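You operate a simulated robot arm through the tools that you are given. There is no shell and no other tool. Be economical: measure what you need, move in short steps, check, and stop when the job is done.

Carry out the task below with a simulated two-armed robot. There is one attempt and no reset: what you move stays moved.

JOB
Stack the bead bag labelled "365" from the counter end of the long table on top of the bead bag that says "363". Put two of the white beads from the counter end of the long table on the top of the purple counter. Put the green jug in the sink. Close the right pink door. Switch the showcase switch on. Take the teal pot and leave it on top of the orange bobbin. Fetch the green pot and set it on the top of the blue counter. Fetch the green peg and stand it on the right shelf of the wooden counter. Any order will do. Set down upright: green jug, green peg.

It is judged by the outcome, as a careful person would: the job done as asked, and still so three seconds after it is handed in. It fails if anything else is knocked over, pushed out of place, dropped, spilled or broken.

ROBOT AND FRAMES
Two 7-joint arms with two-finger parallel grippers on one trunk, on a base that drives. Base frame: it is fixed to the floor where the robot stands at the start and does not move with it; the origin is under the middle of the robot, x ahead of it, y to its left, z up; the surface under the hand at the start is at about z = 740. Units: mm, degrees, N and s.
The left shoulder is at the start at [30, 119, 935], the right one opposite. With the tool pointing down near the work surface each hand reaches from about 280 to 680 mm from the robot's upright axis, wherever it stands, measured 20 degrees to its own side. Places, roughly: bead bag [500, -250, 750]; green jug [500, -500, 750]; green peg (3x3x10 cm) [1700, 1500, 800]; green pot (5x5x5 cm) [1800, 1500, 800]; orange bobbin (5x5x4 cm) [1400, 1500, 800]; right pink door [1200, 1300, 400]; right shelf of the wooden counter [-1200, -100, 300]; showcase switch [-100, 1600, 900]; sink [-1100, -2700, 700]; teal pot (5x5x5 cm) [2000, 1500, 800]; top of the blue counter [-1200, -1800, 900]; top of the purple counter [-1200, 900, 900]; white bead (2x2x2 cm) [500, -500, 700]; white bead (3x3x2 cm) [700, -700, 700]. Payload 3.43 kg a hand.
Tool frame (each hand has its own): the origin (TCP) lies between the finger pads and is the grasp point; the fingertips stand 30 mm ahead of it; z points along the fingers, y is the line along which they close. The gripper opens to 94 mm. The fingers are 28 mm wide and 10 mm thick; the gripper's body (50 by 96 mm) begins 55 mm behind the TCP.
Orientation is told as [roll, pitch, yaw] about the base's x, y, z axes, in that order, counted from this pose: with the fingers straight down and closing along the base's y, the tool's x points along the base's -x, its y along +y and its z along -z.

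CONTROLS
- The arms move only by the tool move_arm. It takes "left_commands", "right_commands" or both (then of equal length, played together; a hand with none holds still); each is a list that holds one entry, the list of rows, each a list of 7 numbers: the shift along the base's x, y, z in mm, then the turn, a rotation vector about the base's x, y, z in rad, then the opening, from 0 (shut) to 1 (fully open). In form: [[[tx, ty, tz, rx, ry, rz, grip], ...]]. A call has 1 to 12 rows; each row is the pose to reach, as a shift and turn from the pose commanded when the call began. Rows are played at 5 a second. More than 50 mm and 8.6 degrees between two rows, or a gripper value outside its range, and nothing of the call is played. A pose out of reach is approached as far as the arm can. The call stops where the force on the tool passes 40 N (or 10 N more than at its start, if that is more) or the arm is blocked; 0.2 s more then pass. The fingers move at their own pace (about 72 mm/s each) and stop on an object; they squeeze with about 31 N. The grip force told is the motor's: it shows also when the fingers shut on nothing. Time passes only in rows, and 0.2 s behind the last, so rows that repeat a pose let the fingers close. It gives the time, the measured TCP pose, the force on the tool (base axes), the opening and the grip force at its end, in the units of the frame above (readings bear some noise), with the torque about the TCP (base axes, N m) and any sound that the robot's microphone picked up.
- Cameras (640 x 400 px; columns grow to the right, rows downward): "scene" is now at [29.3, -20.7, 1644.1]; the picture's right is [-0.37, -0.93, 0.00], its down [-0.76, 0.31, -0.57] and it looks along [0.53, -0.21, -0.82] (base axes); focal length 276 px, centre (320, 200). "left" rides on the left gripper at [76, -14, -102] in its tool frame; the picture's right is [0.18, 0.98, 0.00], its down [-0.75, 0.14, -0.64] and it looks along [-0.63, 0.12, 0.77] (tool axes); focal length 243 px, centre (320, 200). "right" rides on the right gripper at [76, 14, -103] in its tool frame; the picture's right is [-0.18, 0.98, 0.00], its down [-0.75, -0.14, -0.64] and it looks along [-0.63, -0.12, 0.77] (tool axes); focal length 243 px, centre (320, 200). There is no depth. A picture from a camera that has moved, and an enlarged one, comes with that camera's place and axes in the base frame and with its lens. The place of the scene camera against the robot may be out by one fixed shift of up to 18 mm in any direction.
- snapshot(camera): a new picture of that camera. The clock stands still meanwhile.
- move_column(by): slides the trunk up (or, below 0, down) by that many mm; the arms and the scene camera ride with it, the base frame stays. It gives what a move gives, with no picture.
- drive_base(legs): drives the robot by 1 to 6 legs, each [ahead, turn to the left] in mm and degrees, along the robot's own axes; the way and the turn of a leg run together, so that a leg with both is an arc; at most 1500 mm and 180 degrees a leg. The arms and the cameras ride along, it lands a little off, and it stops where it bumps. It gives what a move gives.
- head_to(pan, tilt): turns the head with the scene camera to pan (to the left, within 143 degrees either way) and tilt (down, from -29 to 69), counted from straight ahead of the robot. It gives what a move gives.
- enlarge(camera, box): a new picture of the part [left, top, right, bottom] of that camera's present view, enlarged. The clock stands still meanwhile.
- close_job(): hands the job in; it is judged then, once.

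Go step by step. Nothing tells you exact positions but the pictures and the camera data: compare them with the known pose of the tool, close in by small moves and look again before you grip or let go. The budget is 483 turns and 230 pictures, counting those below and the enlarged ones. Unless the task says otherwise, let go and move clear before handing in.

The tools are called as name(argument=value, ...) on one line, values as JSON. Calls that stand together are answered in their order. move_arm: Moves the arms, as the interface text tells. Its arguments: {"type":"object","properties":{"left_commands":{"type":"array","items":{"type":"array","items":{"type":"array","items":{"type":"number"}}}},"right_commands":{"type":"array","items":{"type":"array","items":{"type":"array","items":{"type":"number"}}}}},"required":[]} The other tools are called the same way: move_column (by) slides the trunk up or down; drive_base (legs) drives the base; head_to (pan, tilt) turns the head that bears the scene camera; snapshot (camera) takes a picture; enlarge (camera, box) takes an enlarged picture of a part of a camera's view; close_job () hands the job in.

At the start:

```text
time_s: 0.0
left_tcp_pos: [423.3, -74.7, 961.1]
left_tcp_rot: [0.0, 0.0, 0.0]
left_wrist_force: [-0.2, -0.1, 0.0]
left_ft_torque: [0.03, 0.0, 0.03]
left_width: 93.9
left_gripper_force: 0.1
right_tcp_pos: [292.1, -392.4, 1058.6]
right_tcp_rot: [0.0, -0.1, -0.1]
right_wrist_force: [0.2, -0.1, 0.5]
right_ft_torque: [0.02, 0.02, 0.0]
right_width: 93.8
right_gripper_force: 0.0
trunk travel left (down, up): [-200.0, 210.0]
robot x, y, heading: [1.9, -1.8, -0.2]
head pan, tilt: [-22.0, 54.9]
```

scene: 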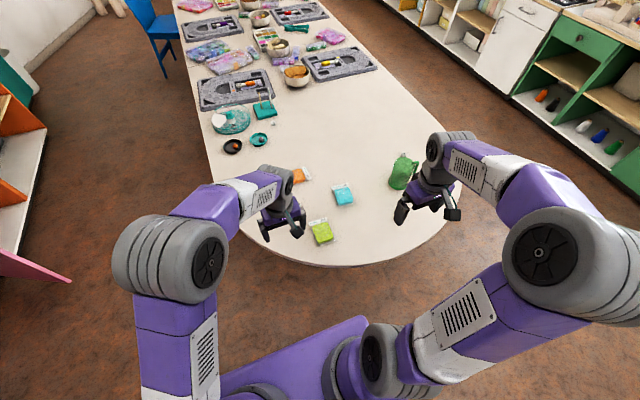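
right: 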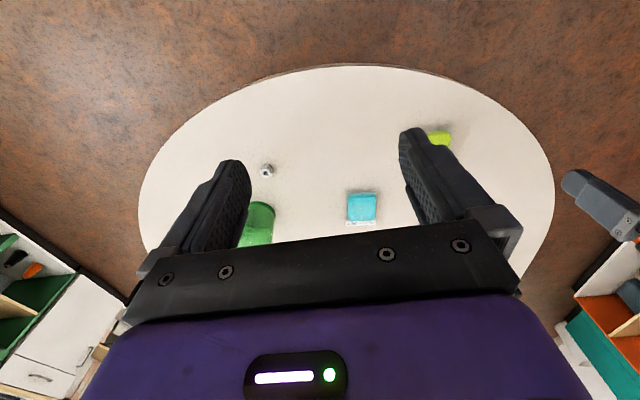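
left: 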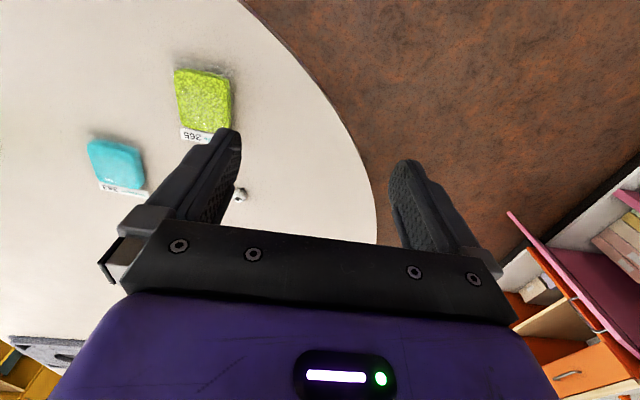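

I see three bead bags (orange, cyan, green) and a green jug on the counter end of the table. I'll zoom in to read the labels and look for the beads.

enlarge(camera="scene", box=[200, 90, 480, 265])

enlarge(camera="left", box=[60, 50, 300, 200])

enlarge(camera="right", box=[200, 100, 480, 275])

```text
2.29 times, centred on (340, 178) of scene
camera zoom: at [29.3, -20.7, 1644.1], right [-0.37, -0.93, 0.0], down [-0.76, 0.31, -0.57], along [0.53, -0.21, -0.82], focal length 630 px, centre (274, 251)
```

zoom: 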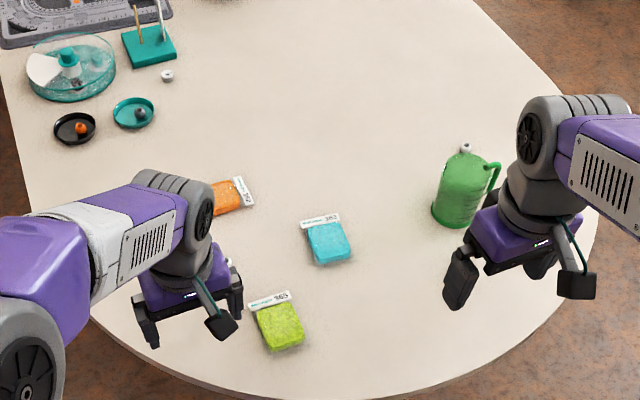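

```text
2.67 times, centred on (180, 125) of left
camera zoom: at [347.4, -90.1, 1062.5], right [-0.18, 0.98, 0.0], down [0.75, 0.14, 0.64], along [0.63, 0.12, -0.77], focal length 647 px, centre (693, 400)
```

zoom: 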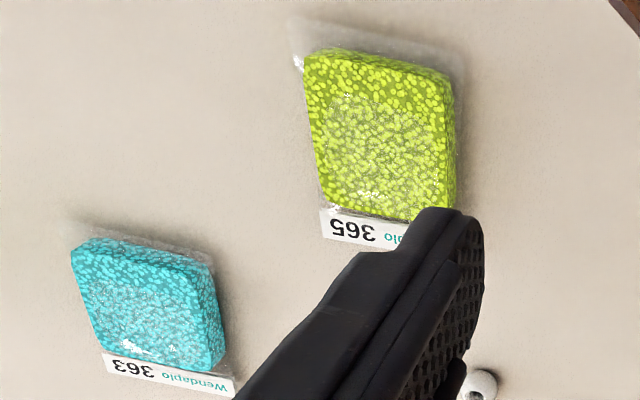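

```text
2.29 times, centred on (340, 188) of right
camera zoom: at [216.4, -380.0, 1163.3], right [0.18, 0.98, 0.0], down [0.75, -0.14, 0.64], along [0.63, -0.12, -0.77], focal length 555 px, centre (274, 229)
```

zoom: 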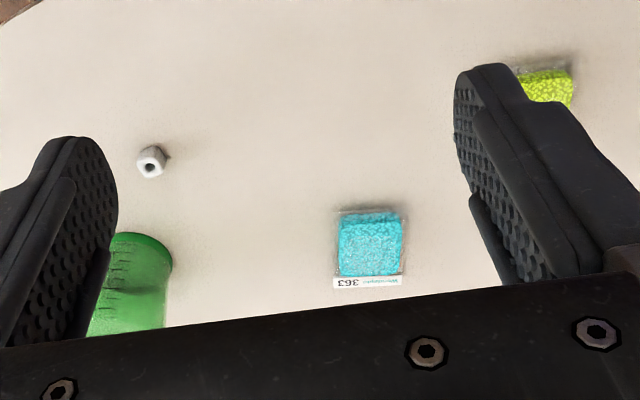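

The green bag reads 365 and the cyan reads 363. I put 365 at about (470,-207) and 363 at about (586,-346), with white beads near (458,-535), (697,-692) and (614,-169). I'll move the left arm aside and bring the right hand above the green bag.

move_arm(left_commands=[[[-10, 35, 10, 0, 0, 0, 1], [-20, 70, 20, 0, 0, 0, 1], [-30, 105, 30, 0, 0, 0, 1], [-40, 140, 40, 0, 0, 0, 1], [-50, 175, 50, 0, 0, 0, 1], [-60, 210, 60, 0, 0, 0, 1], [-70, 240, 70, 0, 0, 0, 1]]], right_commands=[[[20, 26, -22, 0, 0, 0, 1], [42, 53, -44, 0, 0, 0, 1], [64, 79, -66, 0, 0, 0, 1], [85, 106, -88, 0, 0, 0, 1], [106, 132, -110, 0, 0, 0, 1], [127, 159, -134, 0, 0, 0, 1], [148, 185, -158, 0, 0, 0, 1]]])

snapshot(camera="right")

snapshot(camera="scene")

```text
time_s: 1.6
left_tcp_pos: [355.4, 165.5, 1029.3]
left_tcp_rot: [0.1, -0.1, -0.1]
left_wrist_force: [0.3, 1.2, -0.3]
left_ft_torque: [0.01, 0.02, -0.03]
left_width: 94.1
left_gripper_force: 0.1
right_tcp_pos: [441.4, -208.9, 903.5]
right_tcp_rot: [0.0, 0.0, 0.1]
right_wrist_force: [-0.6, -1.1, -0.1]
right_ft_torque: [0.01, 0.02, 0.0]
right_width: 94.0
right_gripper_force: 0.1
trunk travel left (down, up): [-200.0, 210.0]
robot x, y, heading: [-0.9, 0.0, 0.1]
head pan, tilt: [-22.0, 54.9]
```

```text
223 pictures are left
camera right: at [365.7, -196.2, 1007.5], right [0.18, 0.98, 0.0], down [0.75, -0.14, 0.64], along [0.63, -0.12, -0.77], focal length 243 px, centre (320, 200)
```

right: 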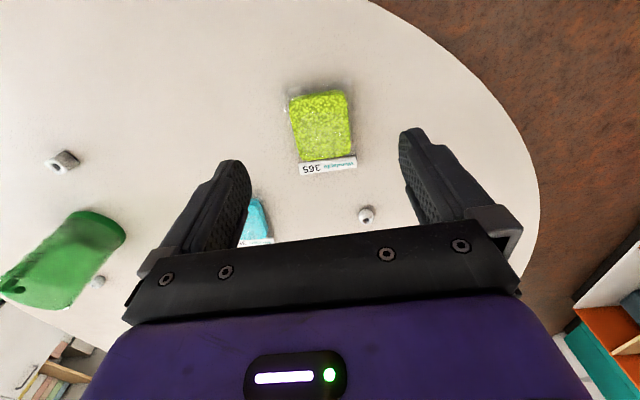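

```text
222 pictures are left
camera scene: at [29.7, -19.3, 1644.1], right [-0.37, -0.93, 0.0], down [-0.76, 0.31, -0.57], along [0.53, -0.22, -0.82], focal length 276 px, centre (320, 200)
```

scene: 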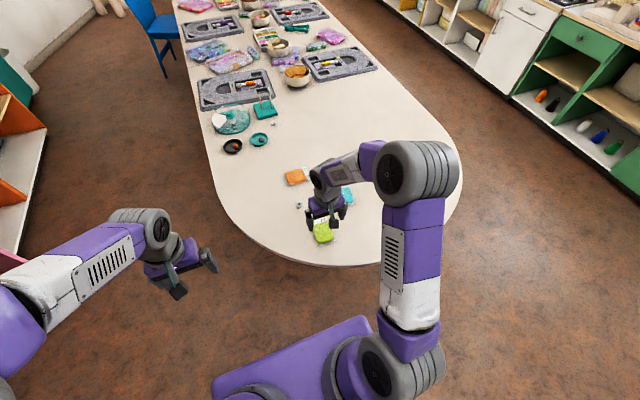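

The 365 bag's centre is about (472,-213), sized roughly 60 mm along y and 72 mm along x. I'll descend partway over it and check.

move_arm(right_commands=[[[15, -2, -35, 0, 0, 0, 1], [31, -4, -70, 0, 0, 0, 1], [31, -4, -85, 0, 0, 0, 1]]])

snapshot(camera="right")

```text
time_s: 2.4
left_tcp_pos: [353.2, 163.2, 1030.1]
left_tcp_rot: [0.1, 0.0, 0.0]
left_wrist_force: [-0.1, 0.3, 0.3]
left_ft_torque: [-0.03, 0.0, -0.01]
left_width: 94.1
left_gripper_force: 0.0
right_tcp_pos: [471.5, -213.2, 818.7]
right_tcp_rot: [0.0, 0.0, 0.1]
right_wrist_force: [-0.1, -0.2, -0.2]
right_ft_torque: [0.01, -0.01, 0.01]
right_width: 93.8
right_gripper_force: 0.0
trunk travel left (down, up): [-200.0, 210.0]
robot x, y, heading: [1.1, -0.2, -0.4]
head pan, tilt: [-22.0, 54.9]
```

```text
221 pictures are left
camera right: at [394.9, -199.4, 921.7], right [0.18, 0.98, 0.0], down [0.75, -0.14, 0.64], along [0.63, -0.12, -0.77], focal length 243 px, centre (320, 200)
```

right: 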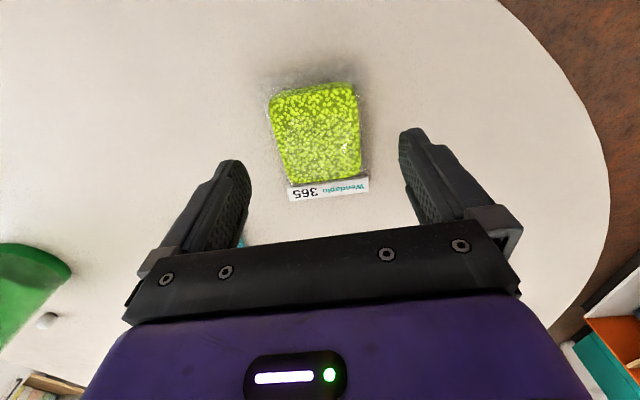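

Alignment is good, so I'll descend and grip the bag.

move_arm(right_commands=[[[-2, -4, -22, 0, 0, 0, 1], [-2, -4, -43, 0, 0, 0, 1], [-2, -4, -43, 0, 0, 0, 0.5], [-2, -4, -43, 0, 0, 0, 0.4], [-2, -4, -43, 0, 0, 0, 0.4], [-2, -4, -43, 0, 0, 0, 0.4]]])

snapshot(camera="right")

```text
time_s: 3.8
left_tcp_pos: [353.4, 163.7, 1029.2]
left_tcp_rot: [0.0, 0.0, 0.0]
left_wrist_force: [-0.3, -0.7, 0.1]
left_ft_torque: [-0.01, -0.02, 0.03]
left_width: 93.7
left_gripper_force: 0.0
right_tcp_pos: [468.6, -215.8, 773.2]
right_tcp_rot: [0.0, 0.0, 0.0]
right_wrist_force: [0.0, 0.5, 0.2]
right_ft_torque: [0.02, -0.01, 0.03]
right_width: 73.3
right_gripper_force: 30.4
trunk travel left (down, up): [-200.0, 210.0]
robot x, y, heading: [-1.5, -0.6, -0.0]
head pan, tilt: [-22.0, 54.9]
```

```text
220 pictures are left
camera right: at [392.7, -203.4, 877.2], right [0.18, 0.98, 0.0], down [0.75, -0.14, 0.64], along [0.63, -0.12, -0.77], focal length 243 px, centre (320, 200)
```

right: 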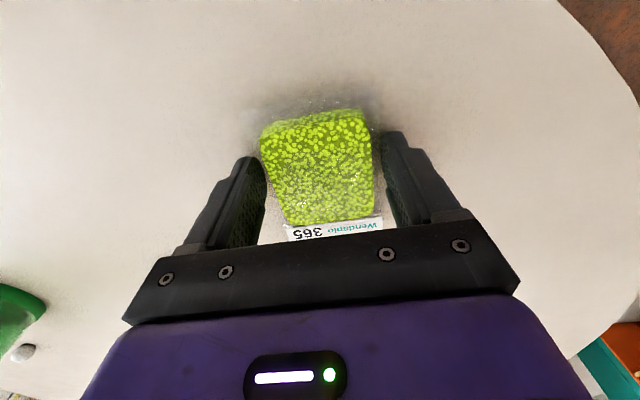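

It's gripped at 73 mm. I'll lift it and move back-left of the cyan bag to look.

move_arm(right_commands=[[[0, 0, 45, 0, 0, 0, 0.4], [0, 0, 90, 0, 0, 0, 0.4], [15, -45, 100, 0, 0, 0, 0.4], [30, -90, 100, 0, 0, 0, 0.4], [50, -130, 100, 0, 0, 0, 0.4]]])

snapshot(camera="right")

snapshot(camera="scene")

```text
time_s: 5.0
left_tcp_pos: [353.6, 162.2, 1030.1]
left_tcp_rot: [0.0, 0.0, -0.1]
left_wrist_force: [0.4, -0.3, 0.0]
left_ft_torque: [0.0, 0.0, 0.0]
left_width: 93.9
left_gripper_force: 0.0
right_tcp_pos: [520.8, -347.3, 872.5]
right_tcp_rot: [0.1, -0.1, 0.2]
right_wrist_force: [0.0, -0.5, -0.8]
right_ft_torque: [0.02, 0.04, 0.03]
right_width: 73.5
right_gripper_force: 31.2
trunk travel left (down, up): [-200.0, 210.0]
robot x, y, heading: [-1.6, 1.3, 0.1]
head pan, tilt: [-22.0, 54.9]
```

```text
219 pictures are left
camera right: at [443.8, -333.4, 975.5], right [0.18, 0.98, 0.0], down [0.75, -0.14, 0.64], along [0.63, -0.12, -0.77], focal length 243 px, centre (320, 200)
```

right: 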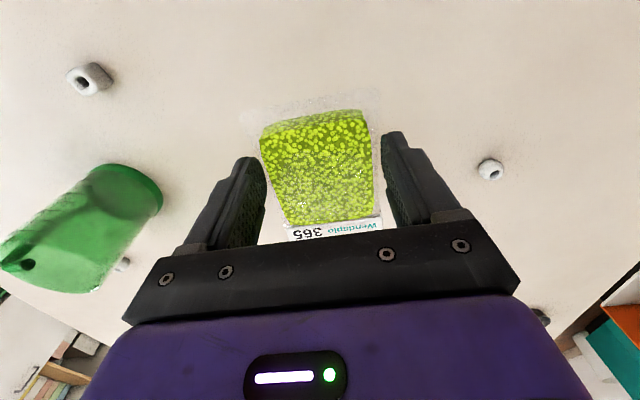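

```text
218 pictures are left
camera scene: at [30.0, -22.0, 1644.1], right [-0.37, -0.93, 0.0], down [-0.76, 0.31, -0.57], along [0.53, -0.21, -0.82], focal length 276 px, centre (320, 200)
```

scene: 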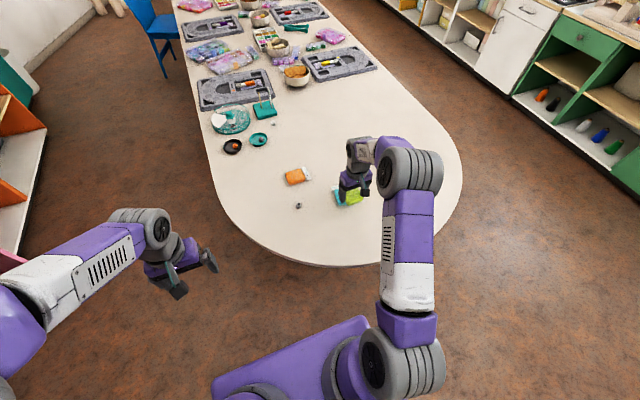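

The cyan bag is hidden by the held one. Averaging the earlier views puts it at about (585,-350). I'll move over it and check from the scene camera.

move_arm(right_commands=[[[32, -2, 0, 0, 0, 0, 0.4], [65, -3, 0, 0, 0, 0, 0.4], [65, -3, -40, 0, 0, 0, 0.4], [65, -3, -50, 0, 0, 0, 0.4], [65, -3, -50, 0, 0, 0, 0.4]]])

enlarge(camera="scene", box=[280, 130, 440, 230])

snapshot(camera="right")

```text
time_s: 6.2
left_tcp_pos: [354.1, 163.4, 1031.1]
left_tcp_rot: [-0.1, 0.0, 0.0]
left_wrist_force: [0.5, 0.5, -0.4]
left_ft_torque: [0.03, 0.02, 0.01]
left_width: 94.2
left_gripper_force: 0.0
right_tcp_pos: [583.0, -347.8, 822.8]
right_tcp_rot: [0.0, 0.0, 0.0]
right_wrist_force: [-0.8, -0.2, -1.1]
right_ft_torque: [0.0, -0.01, 0.02]
right_width: 73.1
right_gripper_force: 31.0
trunk travel left (down, up): [-200.0, 210.0]
robot x, y, heading: [-1.7, 0.5, 0.2]
head pan, tilt: [-22.0, 54.9]
```

```text
4.00 times, centred on (360, 180) of scene
camera zoom: at [29.4, -20.9, 1644.1], right [-0.37, -0.93, 0.0], down [-0.76, 0.31, -0.57], along [0.53, -0.21, -0.82], focal length 1103 px, centre (160, 280)
```

zoom: 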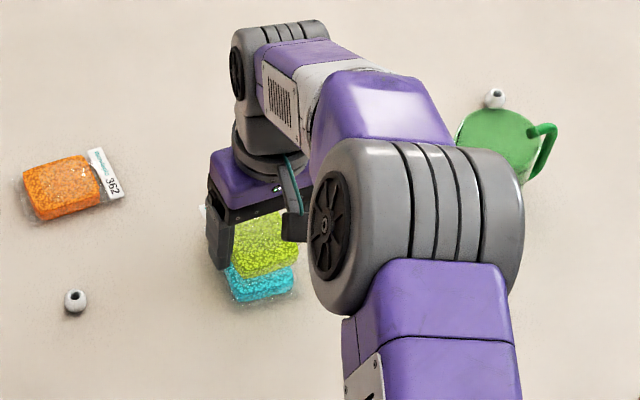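

```text
216 pictures are left
camera right: at [507.2, -336.3, 925.8], right [0.18, 0.98, 0.0], down [0.75, -0.14, 0.64], along [0.63, -0.12, -0.77], focal length 243 px, centre (320, 200)
```

right: 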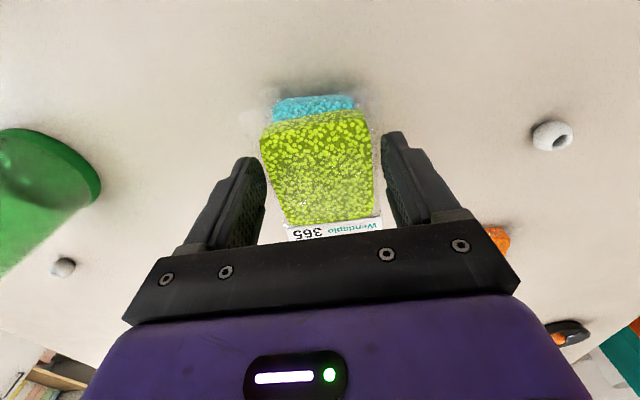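

The cyan bag sits almost directly below. I'll shift 5 mm ahead and lower gently onto it.

move_arm(right_commands=[[[6, -2, -10, 0, 0, 0, 0.4], [6, -2, -18, 0, 0, 0, 0.4], [6, -2, -22, 0, 0, 0, 0.4]]])

enlarge(camera="right", box=[220, 60, 420, 260])

```text
time_s: 7.0
left_tcp_pos: [354.0, 163.6, 1031.2]
left_tcp_rot: [0.0, 0.0, 0.1]
left_wrist_force: [0.2, -0.5, -0.3]
left_ft_torque: [0.01, 0.0, 0.01]
left_width: 94.0
left_gripper_force: 0.1
right_tcp_pos: [590.4, -351.0, 801.2]
right_tcp_rot: [0.0, 0.0, 0.0]
right_wrist_force: [-0.1, 0.0, -0.8]
right_ft_torque: [0.01, -0.01, -0.02]
right_width: 73.1
right_gripper_force: 30.9
trunk travel left (down, up): [-200.0, 210.0]
robot x, y, heading: [3.0, -0.5, -0.1]
head pan, tilt: [-22.0, 54.9]
```

```text
2.00 times, centred on (320, 160) of right
camera zoom: at [513.8, -338.3, 904.3], right [0.18, 0.98, 0.0], down [0.75, -0.14, 0.64], along [0.63, -0.12, -0.77], focal length 485 px, centre (320, 280)
```

zoom: 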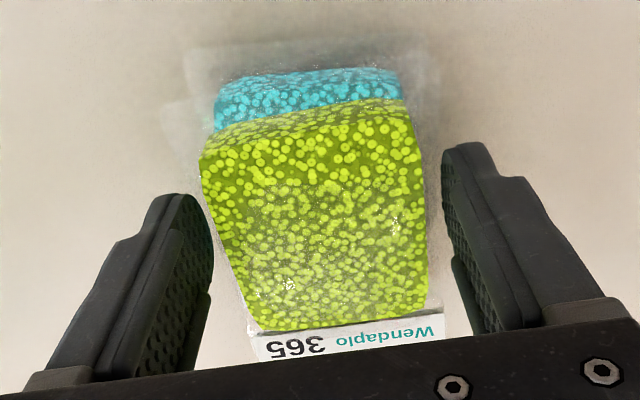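

No contact yet, so I'll keep lowering in small steps.

move_arm(right_commands=[[[0, 0, -2, 0, 0, 0, 0.4], [0, 0, -4, 0, 0, 0, 0.4], [0, 0, -5, 0, 0, 0, 0.4]]])

```text
time_s: 7.8
left_tcp_pos: [353.5, 164.1, 1030.5]
left_tcp_rot: [0.1, -0.1, 0.0]
left_wrist_force: [-0.3, 0.0, 0.1]
left_ft_torque: [0.01, -0.01, -0.01]
left_width: 94.0
left_gripper_force: 0.0
right_tcp_pos: [590.2, -350.8, 795.8]
right_tcp_rot: [0.0, -0.1, 0.0]
right_wrist_force: [0.2, 0.2, -0.8]
right_ft_torque: [-0.02, 0.01, 0.01]
right_width: 73.1
right_gripper_force: 30.6
trunk travel left (down, up): [-200.0, 210.0]
robot x, y, heading: [-2.1, -0.6, -0.1]
head pan, tilt: [-22.0, 54.9]
```

move_arm(right_commands=[[[0, 0, -2, 0, 0, 0, 0.4], [0, 0, -4, 0, 0, 0, 0.4], [0, 0, -5, 0, 0, 0, 0.4]]])

enlarge(camera="right", box=[220, 60, 420, 260])

```text
time_s: 8.6
left_tcp_pos: [352.0, 163.5, 1029.0]
left_tcp_rot: [-0.1, 0.0, 0.0]
left_wrist_force: [-0.1, 0.2, -1.0]
left_ft_torque: [0.01, -0.02, 0.02]
left_width: 93.9
left_gripper_force: 0.0
right_tcp_pos: [589.6, -351.8, 793.1]
right_tcp_rot: [0.0, 0.0, 0.1]
right_wrist_force: [-0.5, -0.5, 7.1]
right_ft_torque: [0.05, 0.15, -0.01]
right_width: 73.2
right_gripper_force: 30.8
trunk travel left (down, up): [-200.0, 210.0]
robot x, y, heading: [-0.3, -0.8, -0.0]
head pan, tilt: [-22.0, 54.9]
```

```text
2.00 times, centred on (320, 160) of right
camera zoom: at [513.9, -337.8, 896.6], right [0.18, 0.98, 0.0], down [0.75, -0.14, 0.64], along [0.63, -0.12, -0.77], focal length 485 px, centre (320, 280)
```

zoom: 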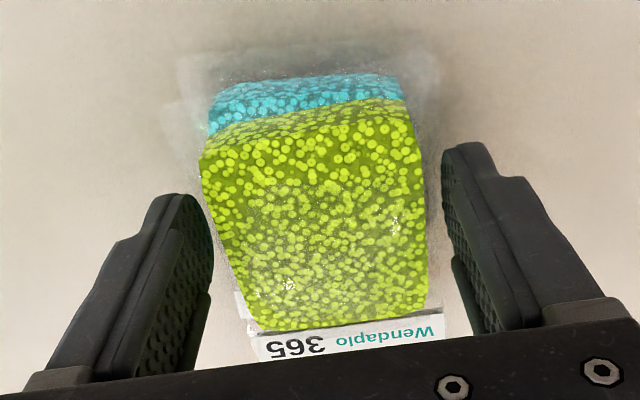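

In contact at 7 N, so I'll open and lift away.

move_arm(right_commands=[[[0, 0, 0, 0, 0, 0, 0.9], [0, 0, 0, 0, 0, 0, 1], [0, 0, 0, 0, 0, 0, 1], [0, 0, 40, 0, 0, 0, 1], [0, 0, 85, 0, 0, 0, 1], [-45, 0, 105, 0, 0, 0, 1]]])

snapshot(camera="right")

```text
time_s: 10.0
left_tcp_pos: [351.8, 163.4, 1031.1]
left_tcp_rot: [-0.1, -0.1, 0.0]
left_wrist_force: [0.2, 0.0, 0.9]
left_ft_torque: [0.02, -0.01, 0.0]
left_width: 94.0
left_gripper_force: 0.1
right_tcp_pos: [544.6, -351.4, 895.9]
right_tcp_rot: [0.0, -0.1, 0.0]
right_wrist_force: [-0.6, 0.0, -0.4]
right_ft_torque: [-0.05, -0.01, 0.02]
right_width: 94.1
right_gripper_force: 0.0
trunk travel left (down, up): [-200.0, 210.0]
robot x, y, heading: [3.2, -0.7, 0.0]
head pan, tilt: [-22.0, 54.9]
```

```text
213 pictures are left
camera right: at [468.8, -338.5, 999.0], right [0.18, 0.98, 0.0], down [0.75, -0.14, 0.64], along [0.63, -0.12, -0.77], focal length 243 px, centre (320, 200)
```

right: 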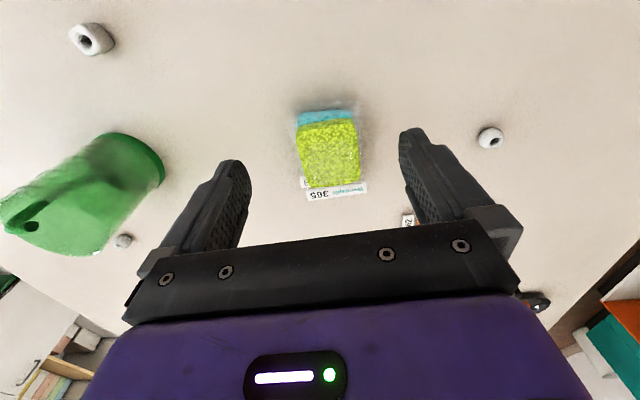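

Stacked well. Next are the beads: A near (461,-535) for the right hand and C near (617,-178) for the left. I'll move the right hand over bead A.

move_arm(right_commands=[[[-25, -40, 0, 0, 0, 0, 1], [-50, -80, 0, 0, 0, 0, 1], [-75, -120, 0, 0, 0, 0, 1], [-100, -155, 0, 0, 0, 0, 1], [-105, -184, -20, 0, 0, 0, 1], [-105, -184, -20, 0, 0, 0, 1]]])

snapshot(camera="right")

```text
time_s: 11.4
left_tcp_pos: [354.5, 164.1, 1031.0]
left_tcp_rot: [0.0, -0.1, 0.1]
left_wrist_force: [-0.2, -0.4, 0.3]
left_ft_torque: [-0.01, 0.01, -0.02]
left_width: 94.0
left_gripper_force: 0.0
right_tcp_pos: [440.2, -533.3, 876.6]
right_tcp_rot: [0.1, 0.1, 0.0]
right_wrist_force: [0.1, 0.7, 0.0]
right_ft_torque: [0.0, 0.0, -0.01]
right_width: 93.9
right_gripper_force: 0.1
trunk travel left (down, up): [-200.0, 210.0]
robot x, y, heading: [-2.0, 0.0, 0.2]
head pan, tilt: [-22.0, 54.9]
```

```text
212 pictures are left
camera right: at [364.5, -521.0, 980.4], right [0.18, 0.98, 0.0], down [0.75, -0.14, 0.64], along [0.63, -0.12, -0.77], focal length 243 px, centre (320, 200)
```

right: 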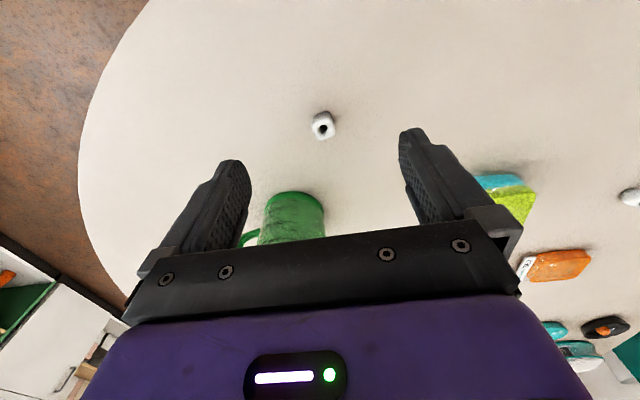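

Bead A is at (460,-537), so I'll descend to it.

move_arm(right_commands=[[[20, -4, -35, 0, 0, 0, 1], [20, -4, -70, 0, 0, 0, 1], [20, -4, -85, 0, 0, 0, 0.7], [20, -4, -85, 0, 0, 0, 0.7]]])

snapshot(camera="right")

```text
time_s: 12.4
left_tcp_pos: [353.7, 163.2, 1030.3]
left_tcp_rot: [0.0, 0.0, 0.0]
left_wrist_force: [-0.2, 0.0, 1.2]
left_ft_torque: [-0.03, 0.02, 0.01]
left_width: 93.9
left_gripper_force: 0.0
right_tcp_pos: [459.4, -540.0, 790.8]
right_tcp_rot: [0.0, -0.1, -0.1]
right_wrist_force: [0.6, 0.0, 0.0]
right_ft_torque: [0.01, -0.01, -0.04]
right_width: 66.0
right_gripper_force: 0.0
trunk travel left (down, up): [-200.0, 210.0]
robot x, y, heading: [1.3, 1.4, 0.1]
head pan, tilt: [-22.0, 54.9]
```

```text
211 pictures are left
camera right: at [384.4, -526.9, 894.9], right [0.18, 0.98, 0.0], down [0.75, -0.14, 0.64], along [0.63, -0.12, -0.77], focal length 243 px, centre (320, 200)
```

right: 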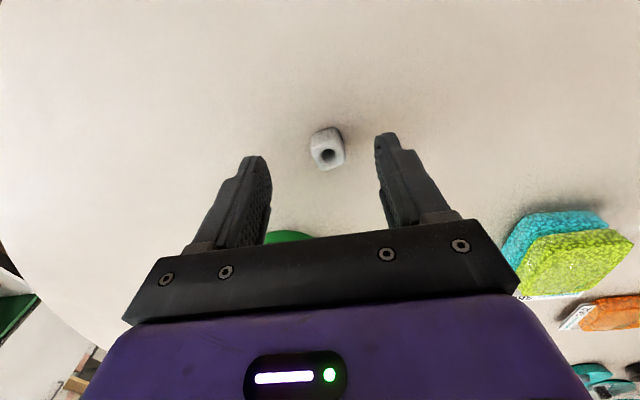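

Bead A is centred. I'll go down and grip it.

move_arm(right_commands=[[[1, 3, -10, 0, 0, 0, 0.7], [1, 3, -19, 0, 0, 0, 0.7], [1, 3, -19, 0, 0, 0, 0.4], [1, 3, -19, 0, 0, 0, 0.1], [1, 3, -19, 0, 0, 0, 0.05], [1, 3, -19, 0, 0, 0, 0.05]]])

snapshot(camera="right")

```text
time_s: 13.8
left_tcp_pos: [354.6, 163.3, 1029.9]
left_tcp_rot: [0.0, 0.0, 0.0]
left_wrist_force: [0.9, 0.0, 0.1]
left_ft_torque: [0.01, 0.0, -0.02]
left_width: 93.9
left_gripper_force: 0.0
right_tcp_pos: [462.2, -536.6, 773.7]
right_tcp_rot: [0.0, 0.0, 0.0]
right_wrist_force: [0.3, -0.8, 0.1]
right_ft_torque: [-0.04, 0.01, -0.03]
right_width: 16.1
right_gripper_force: 30.8
trunk travel left (down, up): [-200.0, 210.0]
robot x, y, heading: [2.5, -1.2, -0.1]
head pan, tilt: [-22.0, 54.9]
```

```text
210 pictures are left
camera right: at [386.3, -523.3, 876.7], right [0.18, 0.98, 0.0], down [0.75, -0.14, 0.64], along [0.63, -0.12, -0.77], focal length 243 px, centre (320, 200)
```

right: 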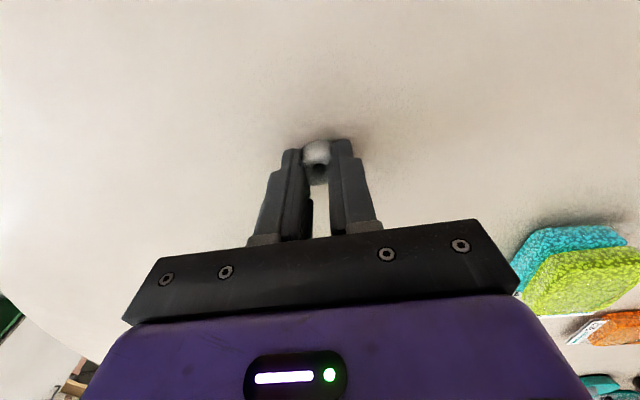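

Bead A is held. I'll lift it, then turn the base right so the left hand can reach bead C.

move_arm(right_commands=[[[0, 0, 40, 0, 0, 0, 0.05], [0, 0, 85, 0, 0, 0, 0.05], [-30, 10, 120, 0, 0, 0, 0.05], [-60, 20, 155, 0, 0, 0, 0.05], [-90, 30, 190, 0, 0, 0, 0.05], [-120, 50, 225, 0, 0, 0, 0.05]]])

drive_base(legs=[[0, -30]])

snapshot(camera="left")

snapshot(camera="right")

```text
refused: row 6 steps farther than a row can; nothing moved
```

```text
time_s: 15.7
left_tcp_pos: [387.1, -37.0, 1031.1]
left_tcp_rot: [0.1, 0.0, -30.3]
left_wrist_force: [-0.3, 0.4, -0.5]
left_ft_torque: [-0.01, -0.01, 0.0]
left_width: 94.1
left_gripper_force: 0.0
right_tcp_pos: [130.6, -696.3, 774.8]
right_tcp_rot: [0.0, -0.1, -30.2]
right_wrist_force: [0.9, -0.7, 0.6]
right_ft_torque: [-0.03, -0.01, -0.02]
right_width: 17.8
right_gripper_force: 30.9
trunk travel left (down, up): [-200.0, 210.0]
robot x, y, heading: [-1.8, 0.7, -30.2]
head pan, tilt: [-22.0, 54.9]
```

```text
209 pictures are left
camera left: at [315.4, -11.2, 1131.9], right [0.34, 0.94, 0.0], down [0.72, -0.26, 0.64], along [0.61, -0.22, -0.77], focal length 243 px, centre (320, 200)
```

left: 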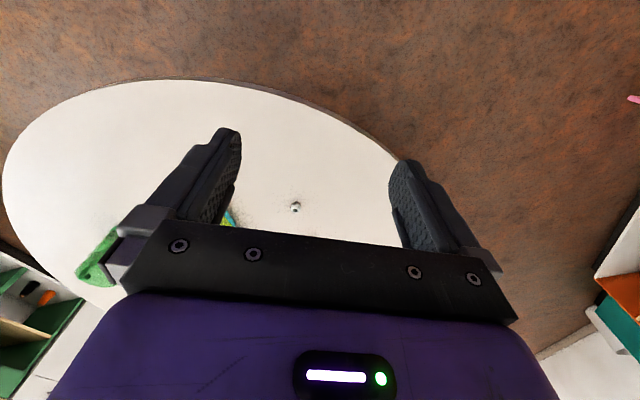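

```text
208 pictures are left
camera right: at [71.4, -646.7, 876.6], right [0.65, 0.76, 0.0], down [0.58, -0.5, 0.64], along [0.49, -0.42, -0.77], focal length 243 px, centre (320, 200)
```

right: 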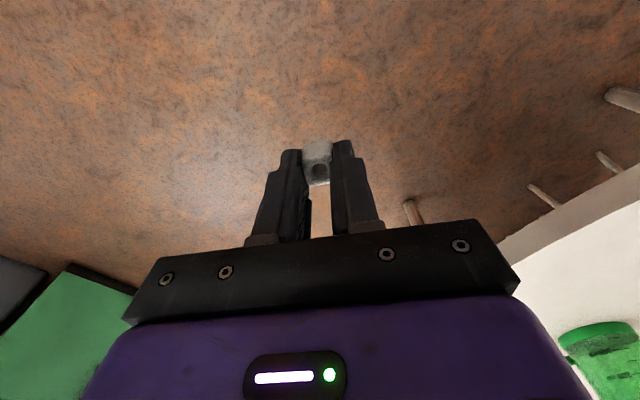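

The lift was refused because a row was too big, and the turn ran anyway. Bead A is still held, and I'll no longer batch dependent calls. Now I'll lift the right hand and bring the left hand over bead C at about (619,-175).

move_arm(left_commands=[[[30, -18, -15, 0, 0, 0, 1], [60, -36, -35, 0, 0, 0, 1], [90, -54, -55, 0, 0, 0, 1], [120, -72, -75, 0, 0, 0, 1], [150, -90, -95, 0, 0, 0, 1], [180, -110, -115, 0, 0, 0, 1], [210, -128, -135, 0, 0, 0, 1], [210, -128, -135, 0, 0, 0, 1]]], right_commands=[[[0, 0, 30, 0, 0, 0, 0.05], [0, 0, 60, 0, 0, 0, 0.05], [0, 0, 90, 0, 0, 0, 0.05], [0, 0, 120, 0, 0, 0, 0.05], [0, 0, 150, 0, 0, 0, 0.05], [0, 0, 180, 0, 0, 0, 0.05], [0, 0, 200, 0, 0, 0, 0.05], [0, 0, 200, 0, 0, 0, 0.05]]])

snapshot(camera="left")

snapshot(camera="scene")

```text
time_s: 17.5
left_tcp_pos: [597.5, -166.1, 896.0]
left_tcp_rot: [-0.1, 0.0, -30.2]
left_wrist_force: [-0.7, 0.0, 0.2]
left_ft_torque: [0.01, -0.01, 0.0]
left_width: 93.9
left_gripper_force: 0.0
right_tcp_pos: [128.2, -696.3, 973.2]
right_tcp_rot: [0.0, 0.1, -30.2]
right_wrist_force: [0.5, -0.1, 0.1]
right_ft_torque: [-0.03, 0.02, 0.02]
right_width: 17.8
right_gripper_force: 30.6
trunk travel left (down, up): [-200.0, 210.0]
robot x, y, heading: [1.6, 0.3, -30.3]
head pan, tilt: [-22.0, 54.9]
```

```text
207 pictures are left
camera left: at [525.4, -139.5, 996.7], right [0.34, 0.94, 0.0], down [0.72, -0.26, 0.64], along [0.6, -0.22, -0.77], focal length 243 px, centre (320, 200)
```

left: 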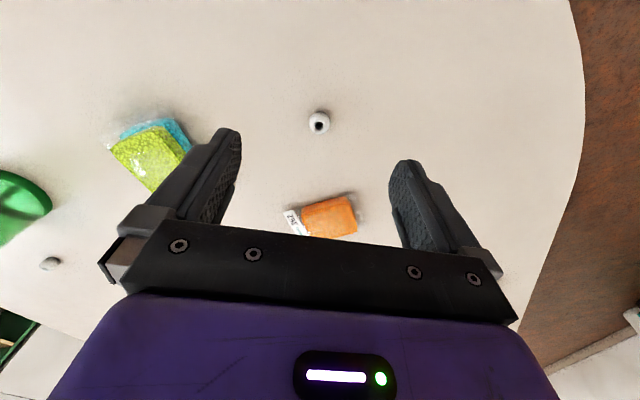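

```text
206 pictures are left
camera scene: at [10.0, -35.4, 1644.2], right [-0.79, -0.61, 0.0], down [-0.5, 0.65, -0.58], along [0.35, -0.45, -0.82], focal length 276 px, centre (320, 200)
```

scene: 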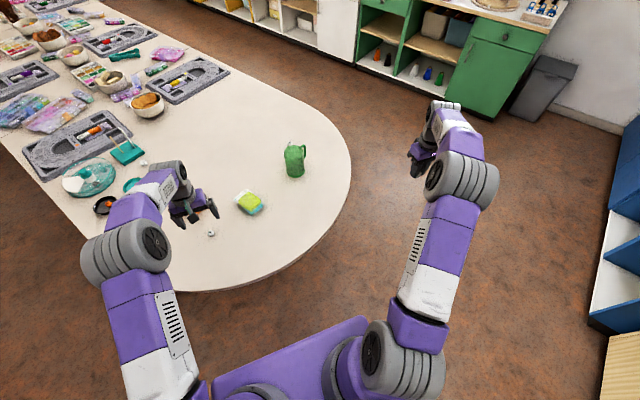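

Bead C is at (619,-175). I'll descend with the left hand.

move_arm(left_commands=[[[11, -4, -40, 0, 0, 0, 1], [21, -9, -80, 0, 0, 0, 0.8], [21, -9, -103, 0, 0, 0, 0.6], [21, -9, -103, 0, 0, 0, 0.6]]])

snapshot(camera="left")

```text
time_s: 18.5
left_tcp_pos: [618.7, -173.8, 791.5]
left_tcp_rot: [0.0, 0.0, -30.3]
left_wrist_force: [0.7, -0.4, 0.4]
left_ft_torque: [0.03, 0.02, 0.01]
left_width: 56.2
left_gripper_force: 0.1
right_tcp_pos: [128.5, -696.4, 973.4]
right_tcp_rot: [0.0, -0.1, -30.2]
right_wrist_force: [-0.1, 0.2, -0.3]
right_ft_torque: [0.0, 0.0, 0.02]
right_width: 17.5
right_gripper_force: 30.8
trunk travel left (down, up): [-200.0, 210.0]
robot x, y, heading: [-0.5, 0.8, -30.0]
head pan, tilt: [-22.0, 54.9]
```

```text
205 pictures are left
camera left: at [546.4, -148.8, 894.1], right [0.34, 0.94, 0.0], down [0.72, -0.26, 0.64], along [0.61, -0.22, -0.77], focal length 243 px, centre (320, 200)
```

left: 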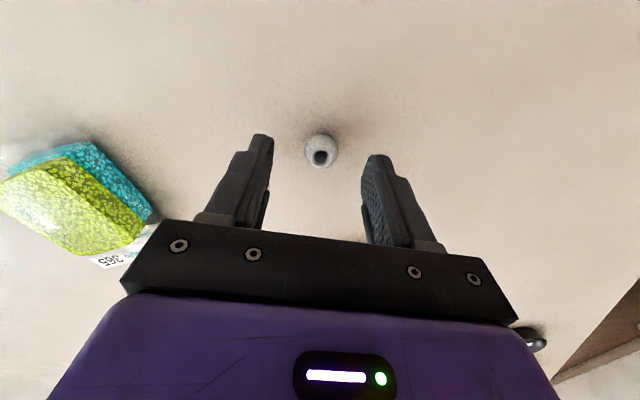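

move_arm(left_commands=[[[0, 0, -10, 0, 0, 0, 0.6], [0, 0, -18, 0, 0, 0, 0.6], [0, 0, -18, 0, 0, 0, 0.3], [0, 0, -18, 0, 0, 0, 0.05], [0, 0, -18, 0, 0, 0, 0.05], [0, 0, -18, 0, 0, 0, 0.05]]])

snapshot(camera="left")

```text
time_s: 19.9
left_tcp_pos: [618.8, -174.1, 776.1]
left_tcp_rot: [-0.1, 0.0, -30.2]
left_wrist_force: [-0.9, 0.0, -0.4]
left_ft_torque: [-0.03, 0.01, 0.02]
left_width: 20.4
left_gripper_force: 30.8
right_tcp_pos: [128.3, -697.2, 973.4]
right_tcp_rot: [0.0, 0.0, -30.2]
right_wrist_force: [-0.1, -0.6, 0.5]
right_ft_torque: [-0.03, 0.01, 0.03]
right_width: 17.9
right_gripper_force: 30.5
trunk travel left (down, up): [-200.0, 210.0]
robot x, y, heading: [-0.1, 2.4, -30.1]
head pan, tilt: [-22.0, 54.9]
```

```text
204 pictures are left
camera left: at [546.7, -148.5, 876.4], right [0.34, 0.94, 0.0], down [0.72, -0.26, 0.64], along [0.61, -0.22, -0.77], focal length 243 px, centre (320, 200)
```

left: 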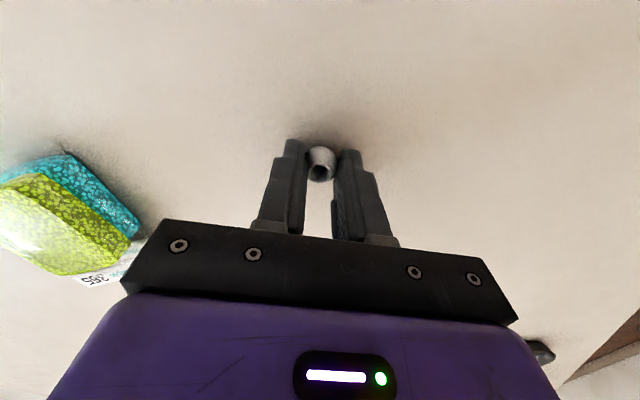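

Bead C is gripped. I'll lift and retract it, then look around.

move_arm(left_commands=[[[0, 0, 45, 0, 0, 0, 0.05], [0, 0, 90, 0, 0, 0, 0.05], [0, 0, 130, 0, 0, 0, 0.05], [-30, 18, 160, 0, 0, 0, 0.05], [-60, 36, 190, 0, 0, 0, 0.05], [-90, 54, 215, 0, 0, 0, 0.05], [-125, 72, 230, 0, 0, 0, 0.05], [-165, 90, 235, 0, 0, 0, 0.05], [-205, 110, 235, 0, 0, 0, 0.05], [-240, 130, 235, 0, 0, 0, 0.05]]], right_commands=[[[0, 0, 10, 0, 0, 0, 0.05], [0, 0, 20, 0, 0, 0, 0.05], [10, 20, 30, 0, 0, 0, 0.05], [20, 40, 40, 0, 0, 0, 0.05], [30, 60, 50, 0, 0, 0, 0.05], [40, 80, 60, 0, 0, 0, 0.05], [50, 100, 60, 0, 0, 0, 0.05], [60, 120, 60, 0, 0, 0, 0.05], [60, 140, 60, 0, 0, 0, 0.05], [60, 160, 60, 0, 0, 0, 0.05]]])

head_to(pan=-120, tilt=25)

snapshot(camera="scene")

head_to(pan=130, tilt=25)

snapshot(camera="scene")

head_to(pan=70, tilt=25)

snapshot(camera="scene")

```text
time_s: 22.1
left_tcp_pos: [377.8, -42.1, 1010.1]
left_tcp_rot: [0.0, -0.1, -30.2]
left_wrist_force: [-0.3, 1.3, -0.6]
left_ft_torque: [-0.01, -0.01, -0.03]
left_width: 20.4
left_gripper_force: 30.9
right_tcp_pos: [188.7, -535.1, 1034.4]
right_tcp_rot: [0.0, -0.1, -30.2]
right_wrist_force: [0.3, 0.6, -0.2]
right_ft_torque: [0.01, -0.02, 0.04]
right_width: 17.5
right_gripper_force: 30.5
trunk travel left (down, up): [-200.0, 210.0]
robot x, y, heading: [-0.4, 2.0, -30.3]
head pan, tilt: [-22.0, 54.9]
```

```text
time_s: 23.8
left_tcp_pos: [378.5, -43.3, 1009.5]
left_tcp_rot: [0.0, 0.0, -30.2]
left_wrist_force: [-0.9, 0.8, 0.4]
left_ft_torque: [-0.01, 0.03, 0.0]
left_width: 20.6
left_gripper_force: 30.6
right_tcp_pos: [189.6, -536.2, 1034.2]
right_tcp_rot: [0.0, 0.0, -30.2]
right_wrist_force: [-0.3, -0.5, -0.3]
right_ft_torque: [0.01, -0.01, -0.02]
right_width: 17.4
right_gripper_force: 30.8
trunk travel left (down, up): [-200.0, 210.0]
robot x, y, heading: [0.4, 3.5, -30.2]
head pan, tilt: [-120.0, 25.0]
```

```text
203 pictures are left
camera scene: at [-113.5, -24.5, 1688.0], right [-0.5, 0.87, 0.0], down [0.37, 0.21, -0.91], along [-0.79, -0.45, -0.42], focal length 276 px, centre (320, 200)
```

scene: 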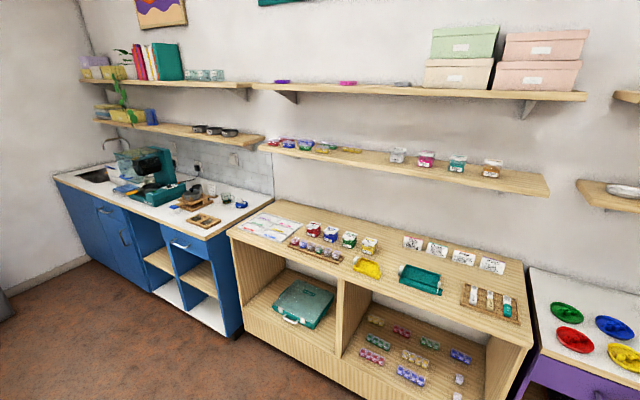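

```text
time_s: 27.3
left_tcp_pos: [377.8, -41.9, 1009.0]
left_tcp_rot: [0.0, 0.0, -30.2]
left_wrist_force: [0.2, -0.2, -0.8]
left_ft_torque: [0.0, 0.01, 0.0]
left_width: 20.3
left_gripper_force: 31.1
right_tcp_pos: [189.7, -536.5, 1034.4]
right_tcp_rot: [0.0, 0.0, -30.2]
right_wrist_force: [0.0, 0.0, 0.8]
right_ft_torque: [0.02, 0.03, 0.0]
right_width: 17.4
right_gripper_force: 31.1
trunk travel left (down, up): [-200.0, 210.0]
robot x, y, heading: [-2.9, 2.2, -30.1]
head pan, tilt: [130.0, 25.0]
```

```text
202 pictures are left
camera scene: at [-49.3, 112.2, 1688.0], right [0.99, 0.17, 0.0], down [0.07, -0.42, -0.91], along [-0.15, 0.89, -0.42], focal length 276 px, centre (320, 200)
```

scene: 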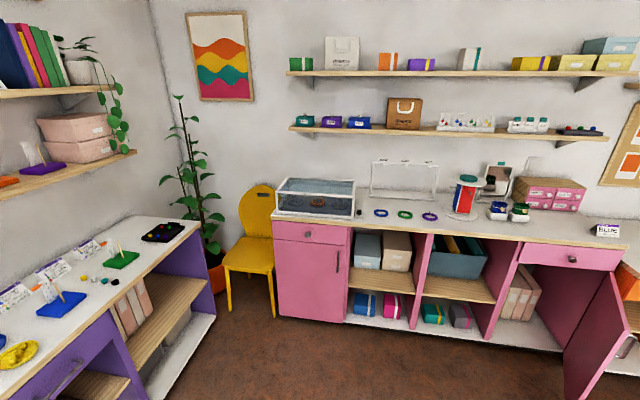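

```text
time_s: 28.6
left_tcp_pos: [378.3, -42.9, 1009.1]
left_tcp_rot: [-0.1, -0.1, -30.1]
left_wrist_force: [0.2, -0.4, 0.7]
left_ft_torque: [-0.03, 0.0, -0.01]
left_width: 20.3
left_gripper_force: 31.1
right_tcp_pos: [189.3, -536.6, 1034.7]
right_tcp_rot: [0.1, 0.1, -30.1]
right_wrist_force: [-0.1, 0.5, -0.9]
right_ft_torque: [-0.01, 0.03, -0.03]
right_width: 17.6
right_gripper_force: 31.2
trunk travel left (down, up): [-200.0, 210.0]
robot x, y, heading: [-3.3, 3.5, -30.2]
head pan, tilt: [70.0, 25.0]
```

```text
201 pictures are left
camera scene: at [37.1, 80.4, 1688.0], right [0.64, -0.77, 0.0], down [-0.32, -0.27, -0.91], along [0.7, 0.58, -0.42], focal length 276 px, centre (320, 200)
```

scene: 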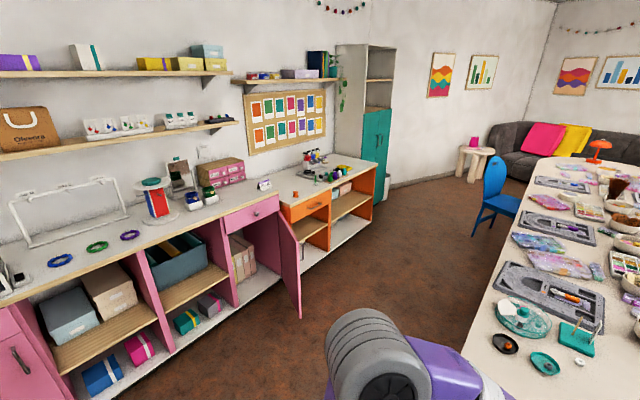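

Purple counter: front edge near x=-887, right end near y=1297. I'll tuck in the right hand and drive to about (-440,950), facing -x.

move_arm(right_commands=[[[0, 40, 0, 0, 0, 0, 0.05], [0, 80, 0, 0, 0, 0, 0.05], [0, 120, 0, 0, 0, 0, 0.05], [0, 160, 0, 0, 0, 0, 0.05], [0, 190, 0, 0, 0, 0, 0.05]]])

head_to(pan=0, tilt=40)

drive_base(legs=[[0, 145], [1000, 0]])

snapshot(camera="scene")

```text
time_s: 29.8
left_tcp_pos: [378.9, -43.0, 1009.2]
left_tcp_rot: [0.0, 0.0, -30.2]
left_wrist_force: [-0.4, -0.7, -0.3]
left_ft_torque: [0.03, 0.04, 0.0]
left_width: 20.3
left_gripper_force: 31.1
right_tcp_pos: [190.0, -346.2, 1031.5]
right_tcp_rot: [-0.1, 0.0, -30.3]
right_wrist_force: [0.5, -0.3, 0.1]
right_ft_torque: [-0.04, 0.0, 0.02]
right_width: 17.7
right_gripper_force: 31.2
trunk travel left (down, up): [-200.0, 210.0]
robot x, y, heading: [1.8, -0.5, -30.1]
head pan, tilt: [70.0, 25.0]
```

```text
time_s: 31.2
left_tcp_pos: [378.7, -43.6, 1008.7]
left_tcp_rot: [0.0, 0.0, -30.2]
left_wrist_force: [0.0, 0.0, 0.0]
left_ft_torque: [0.03, -0.01, -0.01]
left_width: 19.7
left_gripper_force: 31.3
right_tcp_pos: [189.9, -347.2, 1032.9]
right_tcp_rot: [0.1, 0.0, -30.1]
right_wrist_force: [0.2, -0.6, 0.2]
right_ft_torque: [-0.02, -0.04, -0.01]
right_width: 17.5
right_gripper_force: 30.9
trunk travel left (down, up): [-200.0, 210.0]
robot x, y, heading: [2.2, 0.3, -30.3]
head pan, tilt: [0.0, 40.0]
```

```text
time_s: 42.3
left_tcp_pos: [-660.6, 1185.3, 1009.9]
left_tcp_rot: [0.1, 0.0, 112.6]
left_wrist_force: [0.4, 0.1, 0.9]
left_ft_torque: [-0.02, -0.01, -0.03]
left_width: 18.7
left_gripper_force: 31.0
right_tcp_pos: [-328.3, 1314.2, 1033.0]
right_tcp_rot: [-0.1, 0.1, 112.6]
right_wrist_force: [0.0, -0.1, 0.1]
right_ft_torque: [-0.02, -0.04, 0.01]
right_width: 17.6
right_gripper_force: 30.8
trunk travel left (down, up): [-200.0, 210.0]
robot x, y, heading: [-382.2, 922.4, 112.5]
head pan, tilt: [0.0, 40.0]
```

```text
200 pictures are left
camera scene: at [-415.0, 980.4, 1664.7], right [0.92, 0.39, 0.0], down [0.25, -0.59, -0.77], along [-0.29, 0.71, -0.64], focal length 276 px, centre (320, 200)
```

scene: 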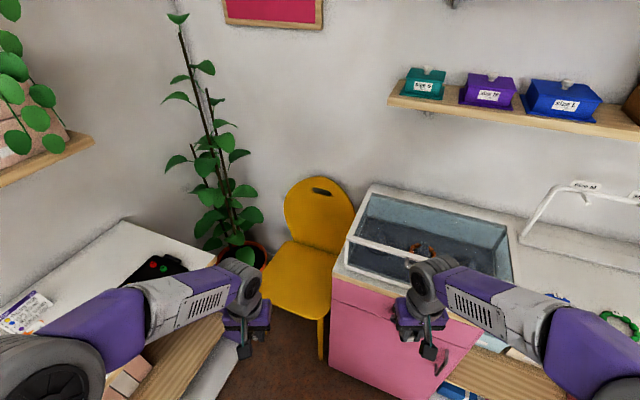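

I'm at (-382,922). Now I'll turn to face the purple counter.

drive_base(legs=[[0, 67.5]])

snapshot(camera="scene")

```text
time_s: 45.7
left_tcp_pos: [-734.4, 769.0, 1009.9]
left_tcp_rot: [0.1, 0.0, -179.8]
left_wrist_force: [-0.2, 0.8, -0.3]
left_ft_torque: [0.01, 0.0, 0.02]
left_width: 19.7
left_gripper_force: 31.1
right_tcp_pos: [-725.1, 1125.6, 1032.8]
right_tcp_rot: [0.1, 0.0, -179.9]
right_wrist_force: [0.0, 0.1, -0.5]
right_ft_torque: [0.02, 0.02, -0.03]
right_width: 17.4
right_gripper_force: 31.0
trunk travel left (down, up): [-200.0, 210.0]
robot x, y, heading: [-384.8, 924.5, -179.8]
head pan, tilt: [0.0, 40.0]
```

```text
199 pictures are left
camera scene: at [-448.7, 928.9, 1664.7], right [0.0, 1.0, 0.0], down [0.64, 0.0, -0.77], along [-0.77, 0.0, -0.64], focal length 276 px, centre (320, 200)
```

scene: 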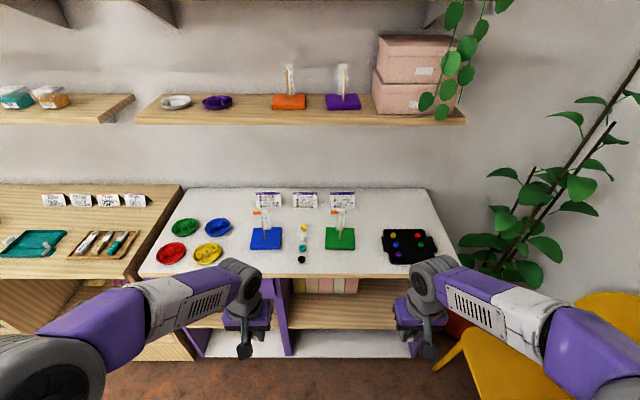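

I need the counter's height, so I'll drive ahead 150 mm and compare views.

drive_base(legs=[[150, 0]])

snapshot(camera="scene")

snapshot(camera="left")

snapshot(camera="right")

```text
time_s: 47.0
left_tcp_pos: [-883.1, 769.1, 1007.7]
left_tcp_rot: [0.0, 0.0, -179.9]
left_wrist_force: [-1.6, 0.4, -0.3]
left_ft_torque: [-0.04, 0.01, 0.03]
left_width: 19.5
left_gripper_force: 31.1
right_tcp_pos: [-873.7, 1125.8, 1032.4]
right_tcp_rot: [0.0, 0.0, -179.8]
right_wrist_force: [0.5, 0.2, 0.0]
right_ft_torque: [0.0, -0.02, -0.01]
right_width: 17.6
right_gripper_force: 31.3
trunk travel left (down, up): [-200.0, 210.0]
robot x, y, heading: [-532.5, 923.2, -179.9]
head pan, tilt: [0.0, 40.0]
```

```text
198 pictures are left
camera scene: at [-597.3, 928.7, 1664.7], right [0.0, 1.0, 0.0], down [0.64, 0.0, -0.77], along [-0.77, 0.0, -0.64], focal length 276 px, centre (320, 200)
```

scene: 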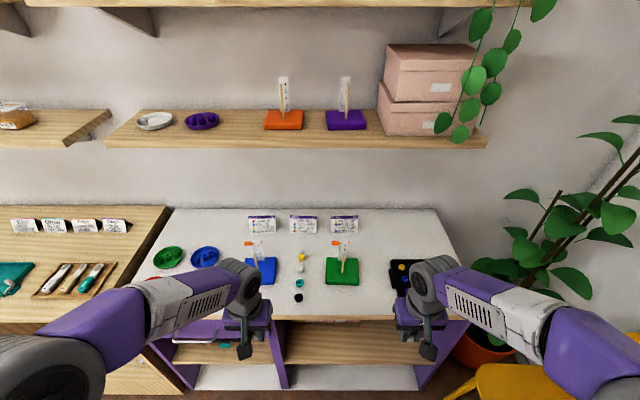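

```text
197 pictures are left
camera left: at [-805.5, 783.1, 1110.5], right [0.19, -0.98, 0.0], down [-0.75, -0.14, 0.64], along [-0.63, -0.12, -0.77], focal length 243 px, centre (320, 200)
```

left: 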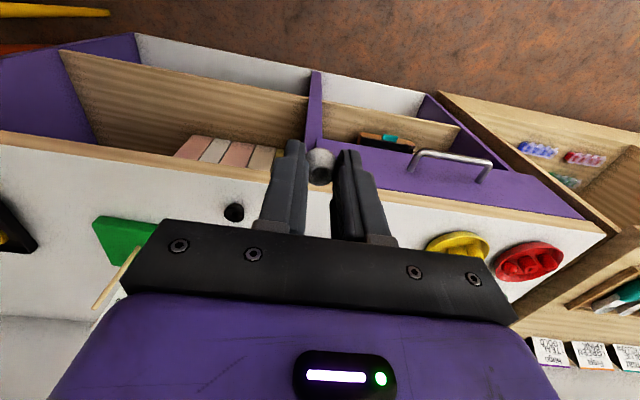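

```text
196 pictures are left
camera right: at [-796.5, 1110.3, 1135.5], right [-0.18, -0.98, 0.0], down [-0.75, 0.14, 0.64], along [-0.63, 0.12, -0.77], focal length 243 px, centre (320, 200)
```

right: 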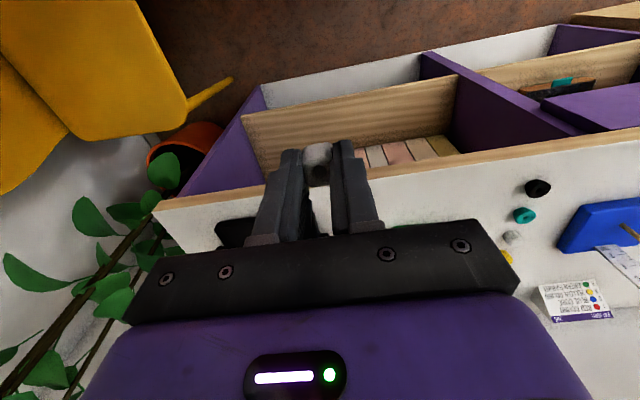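

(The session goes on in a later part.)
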